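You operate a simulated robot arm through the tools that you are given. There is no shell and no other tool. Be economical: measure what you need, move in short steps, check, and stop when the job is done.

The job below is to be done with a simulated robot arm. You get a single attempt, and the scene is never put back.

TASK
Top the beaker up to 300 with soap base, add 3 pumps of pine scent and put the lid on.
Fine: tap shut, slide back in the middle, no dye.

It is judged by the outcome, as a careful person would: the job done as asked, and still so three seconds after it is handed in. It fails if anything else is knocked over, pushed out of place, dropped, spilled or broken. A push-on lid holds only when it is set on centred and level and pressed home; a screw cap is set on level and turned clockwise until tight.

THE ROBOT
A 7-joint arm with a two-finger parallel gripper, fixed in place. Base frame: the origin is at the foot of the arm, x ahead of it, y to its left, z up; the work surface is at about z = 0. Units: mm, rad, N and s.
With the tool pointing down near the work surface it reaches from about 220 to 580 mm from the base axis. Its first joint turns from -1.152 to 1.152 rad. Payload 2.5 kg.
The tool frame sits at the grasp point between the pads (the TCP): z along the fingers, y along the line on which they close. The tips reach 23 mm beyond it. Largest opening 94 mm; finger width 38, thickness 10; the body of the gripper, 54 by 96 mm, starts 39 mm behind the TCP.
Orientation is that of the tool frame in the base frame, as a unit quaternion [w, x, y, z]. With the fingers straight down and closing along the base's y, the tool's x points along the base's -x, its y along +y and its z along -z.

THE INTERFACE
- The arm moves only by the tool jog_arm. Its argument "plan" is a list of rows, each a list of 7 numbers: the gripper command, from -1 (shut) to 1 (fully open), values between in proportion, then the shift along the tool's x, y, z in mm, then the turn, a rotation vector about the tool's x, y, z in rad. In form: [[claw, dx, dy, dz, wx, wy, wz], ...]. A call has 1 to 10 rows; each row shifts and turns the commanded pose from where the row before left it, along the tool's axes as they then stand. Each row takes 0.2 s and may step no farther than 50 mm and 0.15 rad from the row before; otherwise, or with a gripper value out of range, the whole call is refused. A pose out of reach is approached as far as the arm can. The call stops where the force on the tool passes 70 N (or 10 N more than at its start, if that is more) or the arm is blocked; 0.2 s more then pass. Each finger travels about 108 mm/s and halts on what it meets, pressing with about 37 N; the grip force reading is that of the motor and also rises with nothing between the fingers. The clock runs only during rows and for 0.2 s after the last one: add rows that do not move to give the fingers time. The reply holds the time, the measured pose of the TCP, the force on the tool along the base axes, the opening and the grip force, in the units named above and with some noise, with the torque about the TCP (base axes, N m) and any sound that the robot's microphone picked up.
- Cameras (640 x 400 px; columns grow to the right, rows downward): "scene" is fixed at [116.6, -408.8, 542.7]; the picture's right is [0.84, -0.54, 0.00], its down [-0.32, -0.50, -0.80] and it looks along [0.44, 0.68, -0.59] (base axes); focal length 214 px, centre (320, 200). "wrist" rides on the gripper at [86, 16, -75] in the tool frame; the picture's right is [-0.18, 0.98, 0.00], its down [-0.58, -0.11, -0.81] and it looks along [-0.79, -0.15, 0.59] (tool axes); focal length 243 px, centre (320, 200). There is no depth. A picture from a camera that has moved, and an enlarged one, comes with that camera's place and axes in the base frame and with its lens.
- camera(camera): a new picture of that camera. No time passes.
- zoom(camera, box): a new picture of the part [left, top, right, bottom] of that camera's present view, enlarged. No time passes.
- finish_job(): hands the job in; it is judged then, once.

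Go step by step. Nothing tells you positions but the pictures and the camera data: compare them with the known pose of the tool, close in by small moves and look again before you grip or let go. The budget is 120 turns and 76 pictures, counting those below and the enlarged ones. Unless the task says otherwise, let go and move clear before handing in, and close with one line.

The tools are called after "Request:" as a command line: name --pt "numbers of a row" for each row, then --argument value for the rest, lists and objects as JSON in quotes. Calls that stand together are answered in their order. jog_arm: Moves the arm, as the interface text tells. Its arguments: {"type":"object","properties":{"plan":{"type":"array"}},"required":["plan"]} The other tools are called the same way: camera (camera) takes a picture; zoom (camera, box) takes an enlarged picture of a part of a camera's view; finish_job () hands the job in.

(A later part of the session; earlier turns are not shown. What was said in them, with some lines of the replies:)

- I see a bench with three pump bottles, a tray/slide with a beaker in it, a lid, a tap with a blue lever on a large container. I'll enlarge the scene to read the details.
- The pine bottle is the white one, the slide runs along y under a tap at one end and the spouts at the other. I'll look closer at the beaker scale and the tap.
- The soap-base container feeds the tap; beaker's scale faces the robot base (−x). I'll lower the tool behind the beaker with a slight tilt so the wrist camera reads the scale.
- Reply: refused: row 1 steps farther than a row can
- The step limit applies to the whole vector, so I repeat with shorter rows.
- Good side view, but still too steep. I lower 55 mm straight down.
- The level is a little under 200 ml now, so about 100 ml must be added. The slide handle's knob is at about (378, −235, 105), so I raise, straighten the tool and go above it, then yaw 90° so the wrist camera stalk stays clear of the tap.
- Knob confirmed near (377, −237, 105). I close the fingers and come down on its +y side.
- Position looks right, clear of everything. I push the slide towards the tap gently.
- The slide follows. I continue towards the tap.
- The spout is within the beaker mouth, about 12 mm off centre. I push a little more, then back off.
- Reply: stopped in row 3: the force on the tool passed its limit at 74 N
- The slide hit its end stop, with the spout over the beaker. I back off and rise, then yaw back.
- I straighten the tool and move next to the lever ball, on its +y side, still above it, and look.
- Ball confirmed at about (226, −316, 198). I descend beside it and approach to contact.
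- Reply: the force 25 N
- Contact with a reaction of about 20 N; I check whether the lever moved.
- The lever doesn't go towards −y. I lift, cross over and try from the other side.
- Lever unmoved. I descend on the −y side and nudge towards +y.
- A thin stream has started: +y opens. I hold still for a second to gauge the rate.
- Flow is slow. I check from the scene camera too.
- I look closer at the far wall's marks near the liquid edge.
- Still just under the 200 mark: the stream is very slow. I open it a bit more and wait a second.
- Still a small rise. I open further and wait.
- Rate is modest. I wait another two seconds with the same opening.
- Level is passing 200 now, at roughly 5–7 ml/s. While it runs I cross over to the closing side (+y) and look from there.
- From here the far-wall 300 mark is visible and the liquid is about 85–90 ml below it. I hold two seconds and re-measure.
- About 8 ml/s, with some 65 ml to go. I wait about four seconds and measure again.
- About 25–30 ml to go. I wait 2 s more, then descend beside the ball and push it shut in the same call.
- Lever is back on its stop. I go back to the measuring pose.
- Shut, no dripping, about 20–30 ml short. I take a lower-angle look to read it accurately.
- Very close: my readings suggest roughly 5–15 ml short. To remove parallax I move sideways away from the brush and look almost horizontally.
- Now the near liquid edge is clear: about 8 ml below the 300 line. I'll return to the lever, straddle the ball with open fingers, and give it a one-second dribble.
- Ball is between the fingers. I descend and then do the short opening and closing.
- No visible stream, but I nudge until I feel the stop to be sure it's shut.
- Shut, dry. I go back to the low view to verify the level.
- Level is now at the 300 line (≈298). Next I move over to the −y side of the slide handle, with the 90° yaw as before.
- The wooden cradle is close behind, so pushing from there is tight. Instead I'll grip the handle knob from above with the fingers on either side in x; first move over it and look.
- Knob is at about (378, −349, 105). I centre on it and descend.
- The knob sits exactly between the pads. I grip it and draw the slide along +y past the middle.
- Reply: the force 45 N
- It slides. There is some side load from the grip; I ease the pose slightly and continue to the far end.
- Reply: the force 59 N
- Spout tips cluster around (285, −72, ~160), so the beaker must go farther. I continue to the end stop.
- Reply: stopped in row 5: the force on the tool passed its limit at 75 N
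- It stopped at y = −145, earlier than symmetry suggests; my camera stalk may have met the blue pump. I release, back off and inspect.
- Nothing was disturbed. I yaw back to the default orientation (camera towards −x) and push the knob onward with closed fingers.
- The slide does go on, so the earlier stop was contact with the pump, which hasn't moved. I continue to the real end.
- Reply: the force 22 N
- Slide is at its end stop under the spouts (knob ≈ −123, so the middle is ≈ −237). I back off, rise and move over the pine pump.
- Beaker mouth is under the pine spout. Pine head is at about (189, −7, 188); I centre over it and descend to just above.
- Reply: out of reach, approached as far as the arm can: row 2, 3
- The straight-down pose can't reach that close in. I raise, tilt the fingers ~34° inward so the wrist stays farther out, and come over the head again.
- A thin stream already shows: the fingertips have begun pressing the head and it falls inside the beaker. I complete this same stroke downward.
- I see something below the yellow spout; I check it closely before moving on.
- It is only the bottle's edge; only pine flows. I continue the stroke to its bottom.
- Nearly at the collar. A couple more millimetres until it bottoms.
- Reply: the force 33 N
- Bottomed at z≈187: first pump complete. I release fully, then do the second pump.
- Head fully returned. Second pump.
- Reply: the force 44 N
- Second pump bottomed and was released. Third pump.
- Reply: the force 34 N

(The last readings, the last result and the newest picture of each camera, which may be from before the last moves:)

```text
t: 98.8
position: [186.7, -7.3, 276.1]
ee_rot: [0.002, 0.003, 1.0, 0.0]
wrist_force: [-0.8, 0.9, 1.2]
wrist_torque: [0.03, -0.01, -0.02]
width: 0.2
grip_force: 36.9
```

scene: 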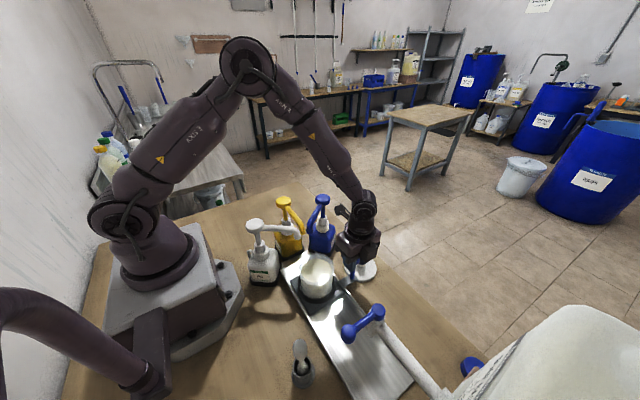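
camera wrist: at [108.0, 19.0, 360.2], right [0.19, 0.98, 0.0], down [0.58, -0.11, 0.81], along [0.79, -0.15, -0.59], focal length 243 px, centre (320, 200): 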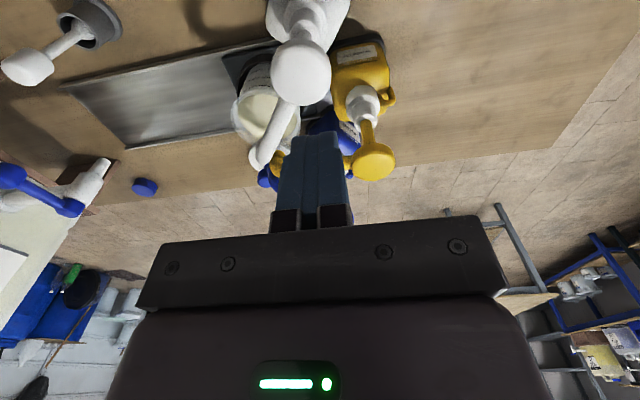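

Three full pumps done. Now I go above the slide knob and yaw so the camera stalk points to −y, away from the pumps.

Request:
jog_arm --pt "0.1 -40 -25 0 0 0 0" --pt "0.1 -40 -25 0 0 0 0" --pt "0.1 -40 -25 0 0 0 0" --pt "0.1 -40 -25 0 0 0 0" --pt "0.1 -31 -16 0 0 0 0" --pt "0.1 0 0 0 0 0 -0.15" --pt "0.1 0 0 0 0 0 -0.15" --pt "0.1 0 0 0 0 0 -0.15" --pt "0.1 0 0 0 0 0 -0.15" --pt "0.1 0 0 0 0 0 -0.15"

Request:
jog_arm --pt "0.1 0 0 0 0 0 -0.15" --pt "0.1 0 0 0 0 0 -0.15" --pt "0.1 0 0 0 0 0 -0.15" --pt "0.1 0 0 0 0 0 -0.15" --pt "0.1 0 0 0 0 0 -0.15" --pt "0.1 0 0 0 0 0 -0.071" --pt "0.1 0 0 0 0 0 0"

```text
t: 101.0
position: [377.9, -125.8, 274.8]
ee_rot: [0.001, -0.365, 0.931, 0.0]
wrist_force: [0.4, 0.0, 0.6]
wrist_torque: [-0.02, 0.03, 0.01]
width: 51.8
grip_force: 0.0
```

```text
t: 102.6
position: [377.1, -125.1, 275.7]
ee_rot: [0.0, -0.705, 0.709, 0.0]
wrist_force: [-0.5, -0.7, 0.6]
wrist_torque: [0.03, -0.01, 0.02]
width: 51.3
grip_force: 0.0
```

Knob position is well known, so I descend around it, watching the force.

Request:
jog_arm --pt "0.1 0 0 45 0 0 0" --pt "0.1 0 0 45 0 0 0" --pt "0.1 0 0 40 0 0 0" --pt "0.1 0 0 20 0 0 0" --pt "0.1 0 0 21 0 0 0" --pt "0.1 0 0 0 0 0 0"

Request:
camera --camera "wrist"

```text
t: 104.0
position: [376.1, -124.1, 103.9]
ee_rot: [0.001, -0.705, 0.709, -0.001]
wrist_force: [0.9, 0.1, 0.0]
wrist_torque: [0.0, -0.01, 0.01]
width: 51.6
grip_force: 0.0
```

```text
4 pictures are left
camera wrist: at [359.4, -210.9, 178.6], right [-0.98, 0.19, 0.0], down [0.11, 0.58, 0.81], along [0.15, 0.79, -0.59], focal length 243 px, centre (320, 200)
```

wrist: 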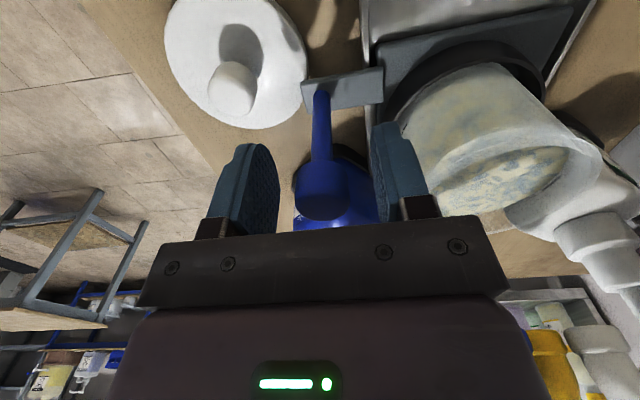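

Well aligned. I grip the knob and draw the slide 114 mm back to the middle.

Request:
jog_arm --pt "-1 0 0 0 0 0 0" --pt "-1 0 0 0 0 0 0" --pt "-1 9 0 0 0 0 0" --pt "-1 15 0 0 0 0 0" --pt "-1 15 0 0 0 0 0" --pt "-1 15 0 0 0 0 0" --pt "-1 15 0 0 0 0 0" --pt "-1 15 0 0 0 0 0" --pt "-1 0 0 0 0 0 0"

Request:
jog_arm --pt "-1 15 0 0 0 0 0" --pt "-1 15 0 0 0 0 0" --pt "-1 0 0 0 0 0 0"

```text
t: 106.0
position: [376.3, -210.4, 102.7]
ee_rot: [0.001, -0.705, 0.709, -0.001]
wrist_force: [-3.5, 0.4, 10.4]
wrist_torque: [0.49, 0.44, -0.22]
width: 25.9
grip_force: 44.8
```

```text
t: 106.8
position: [375.8, -239.7, 104.2]
ee_rot: [0.0, -0.704, 0.71, -0.001]
wrist_force: [-7.9, -0.4, 15.6]
wrist_torque: [-0.29, 0.46, -0.23]
width: 26.0
grip_force: 45.4
```

The slide is back in the middle (−238 against −237). I release, rise, and move over the lid knob at about (425, −145).

Request:
jog_arm --pt "0.1 0 0 0 0 0 0" --pt "0.1 0 0 0 0 0 0" --pt "0.1 0 0 -40 0 0 0" --pt "0.1 0 0 -40 0 0 0" --pt "0.1 -30 -33 0 0 0 0" --pt "0.1 -32 -17 0 0 0 0" --pt "0.1 -32 0 0 0 0 0" --pt "0.1 0 0 0 0 0 0"

```text
t: 108.6
position: [426.0, -146.5, 182.4]
ee_rot: [0.0, -0.704, 0.71, -0.001]
wrist_force: [-0.4, 0.3, 0.4]
wrist_torque: [0.0, -0.02, -0.03]
width: 51.7
grip_force: 0.1
```

The camera stalk would come near the slide handle here, so I rotate 45° back before descending to the lid.

Request:
jog_arm --pt "0.1 0 0 0 0 0 0.15" --pt "0.1 0 0 0 0 0 0.15" --pt "0.1 0 0 0 0 0 0.15" --pt "0.1 0 0 0 0 0 0.15" --pt "0.1 0 0 0 0 0 0.15" --pt "0.1 0 0 40 0 0 0.035" --pt "0.1 0 0 40 0 0 0" --pt "0.1 0 0 25 0 0 0" --pt "0.1 0 0 0 0 0 0"

Request:
camera --camera "wrist"

```text
t: 110.6
position: [426.4, -144.0, 79.7]
ee_rot: [0.001, -0.38, 0.925, -0.001]
wrist_force: [0.0, 1.1, -0.8]
wrist_torque: [0.01, 0.01, -0.03]
width: 51.7
grip_force: 0.0
```

```text
3 pictures are left
camera wrist: at [352.6, -192.8, 153.8], right [-0.56, 0.83, 0.0], down [0.49, 0.33, 0.81], along [0.67, 0.45, -0.59], focal length 243 px, centre (320, 200)
```

wrist: 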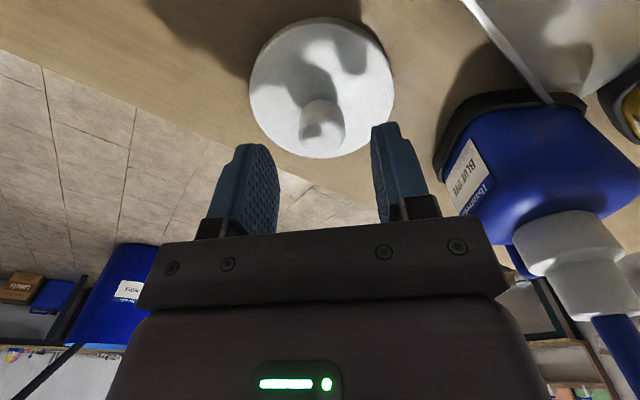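

The lid knob is well between the pads. I descend and grip lightly to centre it on this axis.

Request:
jog_arm --pt "0.1 2 0 15 0 0 0" --pt "0.1 0 0 12 0 0 0" --pt "0.1 0 0 6 0 0 0" --pt "-1 0 0 0 0 0 0" --pt "-1 0 0 0 0 0 0" --pt "-1 0 0 0 0 0 0"

```text
t: 112.0
position: [426.2, -144.7, 46.5]
ee_rot: [0.0, -0.38, 0.925, 0.001]
wrist_force: [0.6, -0.1, 0.6]
wrist_torque: [0.03, 0.02, 0.01]
width: 25.9
grip_force: 37.6
```

Request:
jog_arm --pt "0.1 0 0 0 0 0 0" --pt "0.1 0 0 0 0 0 0.15" --pt "0.1 0 0 0 0 0 0.15" --pt "0.1 0 0 0 0 0 0.15" --pt "0.1 0 0 0 0 0 0.15" --pt "0.1 0 0 0 0 0 0.15" --pt "0.1 0 0 0 0 0 0.15" --pt "0.1 0 0 0 0 0 0.15" --pt "0.1 0 0 0 0 0 0.15" --pt "0.1 0 0 0 0 0 0.15"

Request:
jog_arm --pt "0.1 0 0 0 0 0 0.15" --pt "0.1 0 0 0 0 0 0.071" --pt "-1 0 0 0 0 0 0" --pt "-1 0 0 0 0 0 0" --pt "-1 0 0 0 0 0 0"

```text
t: 114.2
position: [426.5, -146.0, 45.9]
ee_rot: [0.0, 0.282, 0.959, 0.0]
wrist_force: [0.3, 0.6, -0.1]
wrist_torque: [0.03, 0.0, 0.02]
width: 51.4
grip_force: 0.0
```

```text
t: 115.4
position: [426.6, -146.9, 46.7]
ee_rot: [0.001, 0.385, 0.923, 0.002]
wrist_force: [-0.4, -0.7, 0.1]
wrist_torque: [0.04, -0.02, 0.03]
width: 25.8
grip_force: 36.9
```

Lid held with the knob centred both ways. I lift it, rotate to the default yaw and carry it to the beaker, stopping above the rim.

Request:
jog_arm --pt "-1 0 0 -15 0 0 0" --pt "-1 0 0 -45 0 0 0" --pt "-1 0 0 -45 0 0 0" --pt "-1 0 0 -45 0 0 0" --pt "-1 0 0 0 0 0 -0.15" --pt "-1 0 0 0 0 0 -0.15" --pt "-1 0 0 0 0 0 -0.15" --pt "-1 0 0 0 0 0 -0.15" --pt "-1 0 0 0 0 0 -0.15" --pt "-1 0 0 0 0 0 -0.04"

Request:
jog_arm --pt "-1 40 -15 0 0 0 0" --pt "-1 40 -15 0 0 0 0" --pt "-1 40 -15 0 0 0 0" --pt "-1 22 -9 0 0 0 0" --pt "-1 0 0 18 0 0 0" --pt "-1 0 0 0 0 0 0"

Request:
camera --camera "wrist"

```text
t: 117.6
position: [426.5, -146.9, 196.6]
ee_rot: [0.001, 0.0, 1.0, -0.001]
wrist_force: [0.7, -0.2, -0.2]
wrist_torque: [0.01, 0.05, 0.0]
width: 25.9
grip_force: 37.7
```

```text
t: 119.0
position: [284.8, -199.7, 178.5]
ee_rot: [0.001, 0.001, 1.0, 0.0]
wrist_force: [0.3, 0.4, 0.1]
wrist_torque: [-0.01, 0.02, 0.01]
width: 25.8
grip_force: 37.4
```

```text
2 pictures are left
camera wrist: at [197.8, -183.8, 254.0], right [0.19, 0.98, 0.0], down [0.58, -0.11, 0.81], along [0.79, -0.15, -0.59], focal length 243 px, centre (320, 200)
```

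wrist: 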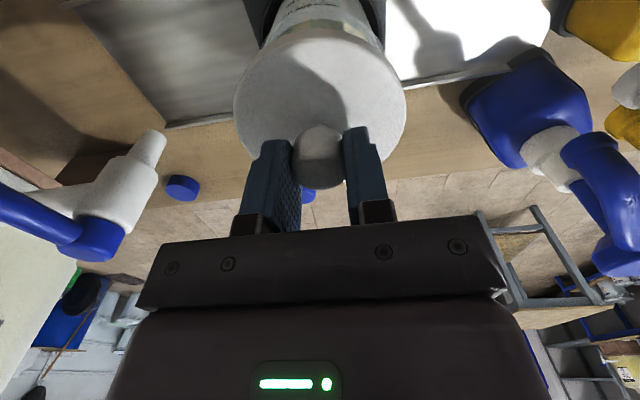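

Sideways alignment looks good; I enlarge the gap between the lid's near edge and the beaker to judge fore–aft alignment.

Request:
zoom --camera "wrist" --box '[230, 0, 410, 100]'

```text
3.56 times, centred on (320, 50) of wrist
camera zoom: at [197.8, -183.8, 254.0], right [0.19, 0.98, 0.0], down [0.58, -0.11, 0.81], along [0.79, -0.15, -0.59], focal length 863 px, centre (320, 733)
```

zoom: 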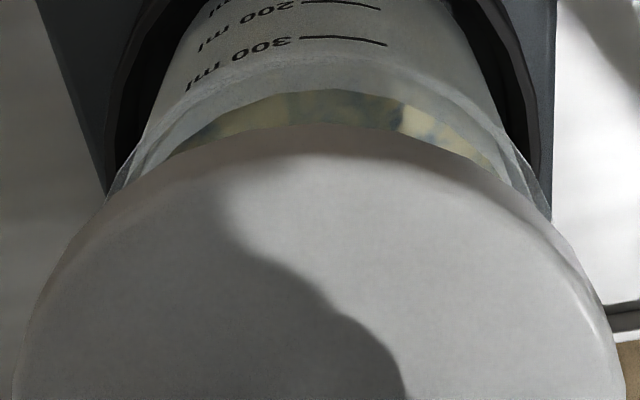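

Lid is about 2 mm short in x and 1.5 mm in y relative to the beaker. I correct that and lower towards contact.

Request:
jog_arm --pt "-1 -2 1.5 0 0 0 0" --pt "-1 0 0 10 0 0 0" --pt "-1 0 0 8 0 0 0" --pt "-1 0 0 4 0 0 0" --pt "-1 0 0 0 0 0 0"

Request:
jog_arm --pt "-1 0 0 3 0 0 0"

Request:
jog_arm --pt "-1 0 0 3 0 0 0"

```text
t: 120.2
position: [285.9, -198.2, 155.6]
ee_rot: [0.001, 0.001, 1.0, 0.001]
wrist_force: [0.1, -1.0, -1.3]
wrist_torque: [-0.04, 0.0, -0.04]
width: 25.9
grip_force: 37.0
```

```text
t: 120.6
position: [285.3, -197.9, 153.4]
ee_rot: [0.0, 0.001, 1.0, 0.001]
wrist_force: [-0.1, 0.6, -0.8]
wrist_torque: [0.03, 0.02, -0.03]
width: 26.0
grip_force: 37.3
```

```text
t: 121.0
position: [286.4, -197.7, 150.0]
ee_rot: [0.001, 0.001, 1.0, 0.0]
wrist_force: [-0.1, -0.9, -0.5]
wrist_torque: [-0.07, 0.0, 0.02]
width: 25.7
grip_force: 37.6
```

Request:
jog_arm --pt "-1 0 0 3 0 0 0"

Request:
jog_arm --pt "-1 0 0 2 0 0 0"

Request:
jog_arm --pt "-1 0 0 2 0 0 0"

```text
t: 121.4
position: [286.3, -198.5, 146.1]
ee_rot: [0.001, 0.001, 1.0, 0.0]
wrist_force: [-0.3, -0.3, 0.6]
wrist_torque: [-0.01, 0.03, 0.01]
width: 25.8
grip_force: 36.6
```

```text
t: 121.8
position: [286.2, -198.4, 145.3]
ee_rot: [0.001, 0.001, 1.0, -0.001]
wrist_force: [0.1, 0.1, -0.2]
wrist_torque: [0.03, 0.01, 0.02]
width: 25.7
grip_force: 36.8
```

```text
t: 122.2
position: [288.3, -199.0, 143.0]
ee_rot: [0.0, 0.001, 1.0, 0.0]
wrist_force: [-0.3, 0.4, 0.0]
wrist_torque: [-0.01, 0.02, -0.01]
width: 25.8
grip_force: 37.0
```

No contact yet; I keep lowering in small steps.

Request:
jog_arm --pt "-1 0 0 2 0 0 0"

Request:
jog_arm --pt "-1 0 0 2 0 0 0"

Request:
jog_arm --pt "-1 0 0 2 0 0 0"

Request:
jog_arm --pt "-1 0 0 2 0 0 0"

```text
t: 122.6
position: [286.9, -198.3, 141.1]
ee_rot: [0.0, 0.0, 1.0, 0.0]
wrist_force: [-0.8, -0.6, -0.1]
wrist_torque: [0.0, 0.01, 0.04]
width: 25.9
grip_force: 37.3
```

```text
t: 123.0
position: [286.5, -197.4, 138.9]
ee_rot: [0.0, 0.001, 1.0, 0.001]
wrist_force: [-0.5, 0.5, 0.0]
wrist_torque: [0.01, 0.0, 0.02]
width: 25.9
grip_force: 37.1
```

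```text
t: 123.4
position: [285.8, -198.9, 136.2]
ee_rot: [0.001, 0.001, 1.0, 0.0]
wrist_force: [-0.2, 0.2, 2.5]
wrist_torque: [0.0, 0.09, 0.06]
width: 25.9
grip_force: 37.1
```

```text
t: 123.8
position: [285.9, -199.8, 136.8]
ee_rot: [0.002, 0.001, 1.0, -0.003]
wrist_force: [-12.6, 1.0, 43.6]
wrist_torque: [0.08, 0.56, 0.0]
width: 25.9
grip_force: 36.6
```

Contact at z≈136.5, balanced all around (force line passes through the centre). I ease x by 1 mm and press a bit further.

Request:
jog_arm --pt "-1 1 0 0 0 0 0" --pt "-1 0 0 1.2 0 0 0"

```text
t: 124.4
position: [287.7, -199.3, 136.2]
ee_rot: [0.003, 0.001, 1.0, -0.002]
wrist_force: [-6.4, -0.3, 48.4]
wrist_torque: [0.07, 0.06, -0.01]
width: 25.6
grip_force: 37.1
```

Request:
jog_arm --pt "-1 0 0 1.5 0 0 0" --pt "-1 0 0 0 0 0 0"

```text
t: 125.0
position: [286.8, -199.1, 134.6]
ee_rot: [0.003, 0.0, 1.0, -0.002]
wrist_force: [-1.4, 1.1, 46.9]
wrist_torque: [0.03, 0.01, 0.0]
width: 25.8
grip_force: 37.3
```

It is moving in with the force dropping slightly. I keep pressing.

Request:
jog_arm --pt "-1 0 0 1.5 0 0 0" --pt "-1 0 0 0 0 0 0"

Request:
jog_arm --pt "-1 0 0 1.5 0 0 0" --pt "-1 0 0 0 0 0 0"

```text
t: 125.6
position: [286.9, -198.0, 132.4]
ee_rot: [0.002, 0.001, 1.0, -0.002]
wrist_force: [1.1, 0.3, 46.6]
wrist_torque: [0.03, 0.02, -0.01]
width: 25.4
grip_force: 37.2
```

```text
t: 126.2
position: [287.2, -200.0, 131.6]
ee_rot: [0.004, 0.001, 1.0, -0.002]
wrist_force: [2.1, 0.4, 46.1]
wrist_torque: [0.08, 0.04, 0.01]
width: 25.6
grip_force: 37.3
```

The steady 46 N may be the pads slipping on the knob. I let go, rise, close the fingers and press on top of the knob instead.

Request:
jog_arm --pt "-0.2 0 0 0 0 0 0" --pt "-0.2 0 0 0 0 0 0" --pt "-0.2 0 0 -25 0 0 0" --pt "-0.2 0 0 -30 0 0 0" --pt "-1 0 0 0 0.004 0 0" --pt "-1 0 0 0 0 0 0" --pt "-1 0 0 8 0 0 0" --pt "-1 0 0 0 0 0 0"

Request:
jog_arm --pt "-1 0 0 4 0 0 0" --pt "-1 0 0 4 0 0 0"

```text
t: 128.0
position: [286.5, -198.6, 176.6]
ee_rot: [0.0, 0.001, 1.0, -0.001]
wrist_force: [0.3, 0.3, 0.0]
wrist_torque: [0.01, 0.0, 0.0]
width: 0.0
grip_force: 36.9
heard: snap
```

```text
t: 128.6
position: [284.3, -198.0, 168.1]
ee_rot: [0.001, 0.001, 1.0, -0.002]
wrist_force: [0.1, -0.5, -0.1]
wrist_torque: [-0.02, -0.02, 0.0]
width: 0.0
grip_force: 36.9
```

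A snap was heard, likely the lid going home as the fingers settled on it. I press down gently on the knob to confirm.

Request:
jog_arm --pt "-1 -2 0 3 0 0 0" --pt "-1 0 0 3 0 0 0"

Request:
jog_arm --pt "-1 0 0 3 0 0 0"

Request:
jog_arm --pt "-1 0 0 3 0 0 0"

```text
t: 129.2
position: [287.5, -199.4, 162.4]
ee_rot: [0.0, 0.001, 1.0, -0.002]
wrist_force: [0.2, -0.3, 0.4]
wrist_torque: [-0.02, 0.04, -0.01]
width: 0.0
grip_force: 36.7
```

```text
t: 129.6
position: [287.7, -199.6, 159.5]
ee_rot: [0.001, 0.001, 1.0, -0.002]
wrist_force: [0.1, 0.0, 0.1]
wrist_torque: [-0.02, 0.0, 0.02]
width: 0.0
grip_force: 37.1
```

```text
t: 130.0
position: [287.0, -198.9, 155.6]
ee_rot: [0.001, 0.001, 1.0, -0.002]
wrist_force: [-0.3, -1.2, 1.6]
wrist_torque: [-0.03, -0.01, 0.03]
width: 0.0
grip_force: 36.7
```

Request:
jog_arm --pt "-1 0 0 2 0 0 0"

Request:
jog_arm --pt "-1 0 0 2 0 0 0" --pt "-1 0 0 2 0 0 0"

Request:
jog_arm --pt "-1 0 0 2 0 0 0" --pt "-1 0 0 2 0 0 0"

```text
t: 130.4
position: [287.1, -198.5, 155.7]
ee_rot: [0.002, 0.001, 1.0, -0.003]
wrist_force: [-6.0, 1.1, 23.2]
wrist_torque: [0.04, 0.24, 0.04]
width: 0.0
grip_force: 37.1
```

```text
t: 130.9
position: [287.6, -201.0, 156.3]
ee_rot: [0.002, 0.002, 1.0, -0.004]
wrist_force: [-6.6, 2.2, 15.5]
wrist_torque: [0.07, 0.26, -0.01]
width: 0.2
grip_force: 36.9
stopped in row 2: the force on the tool passed its limit at 76 N (the readings are from after the stop); the commanded pose is now the measured one
```

```text
t: 131.5
position: [287.8, -203.5, 156.2]
ee_rot: [0.002, 0.003, 1.0, -0.007]
wrist_force: [-5.7, 2.5, 15.5]
wrist_torque: [0.06, 0.25, -0.06]
width: 0.1
grip_force: 37.2
stopped in row 2: the force on the tool passed its limit at 78 N (the readings are from after the stop); the commanded pose is now the measured one
```

The lid resists 76 N without moving: it's home. I retreat upwards and clear, then take the last picture.

Request:
jog_arm --pt "-1 0 0 -30 0 0 0" --pt "-1 0 0 -45 0 0 0" --pt "-1 0 0 -45 0 0 0" --pt "-1 0 0 -45 0 0 0" --pt "-1 -45 15 0 0 0 0" --pt "-1 -45 15 0 0 0 0" --pt "-1 -45 15 0 0 0 0" --pt "-1 0 0 0 0 0 0"

Request:
zoom --camera "scene" --box '[230, 180, 454, 350]'

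```text
t: 133.3
position: [422.8, -154.7, 317.8]
ee_rot: [0.003, 0.003, 1.0, -0.006]
wrist_force: [-0.2, -0.6, 0.4]
wrist_torque: [0.02, 0.02, 0.01]
width: 0.0
grip_force: 37.0
```

```text
2.35 times, centred on (342, 265) of scene
camera zoom: at [116.6, -408.8, 542.7], right [0.84, -0.54, 0.0], down [-0.32, -0.5, -0.8], along [0.44, 0.68, -0.59], focal length 505 px, centre (268, 47)
```

zoom: 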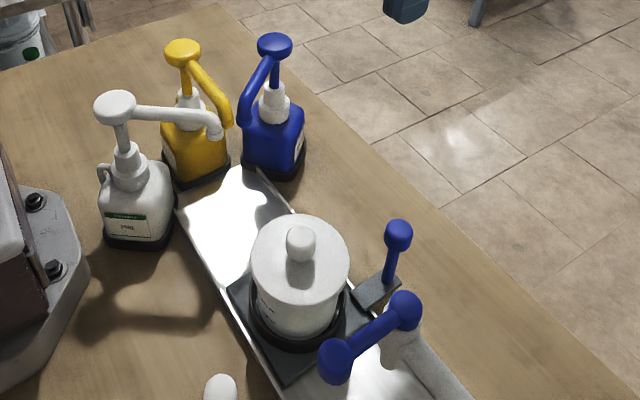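

The lid sits level and centred, the tap is shut, and the slide knob is at the same pixel as at the start. All the bottles stand where they were, so I hand in the job.

Request:
finish_job

```text
The job is handed in.
```

The beaker is topped up to about 298 ml by my reading of the 300 line and has three full pumps of pine. The lid is pressed on with a snap heard, the tap is shut, the slide is back in the middle, and no dye was added. Partway through, the slide stopped short, probably because the wrist camera touched the blue bottle; the pictures afterwards show that bottle upright and in its place.
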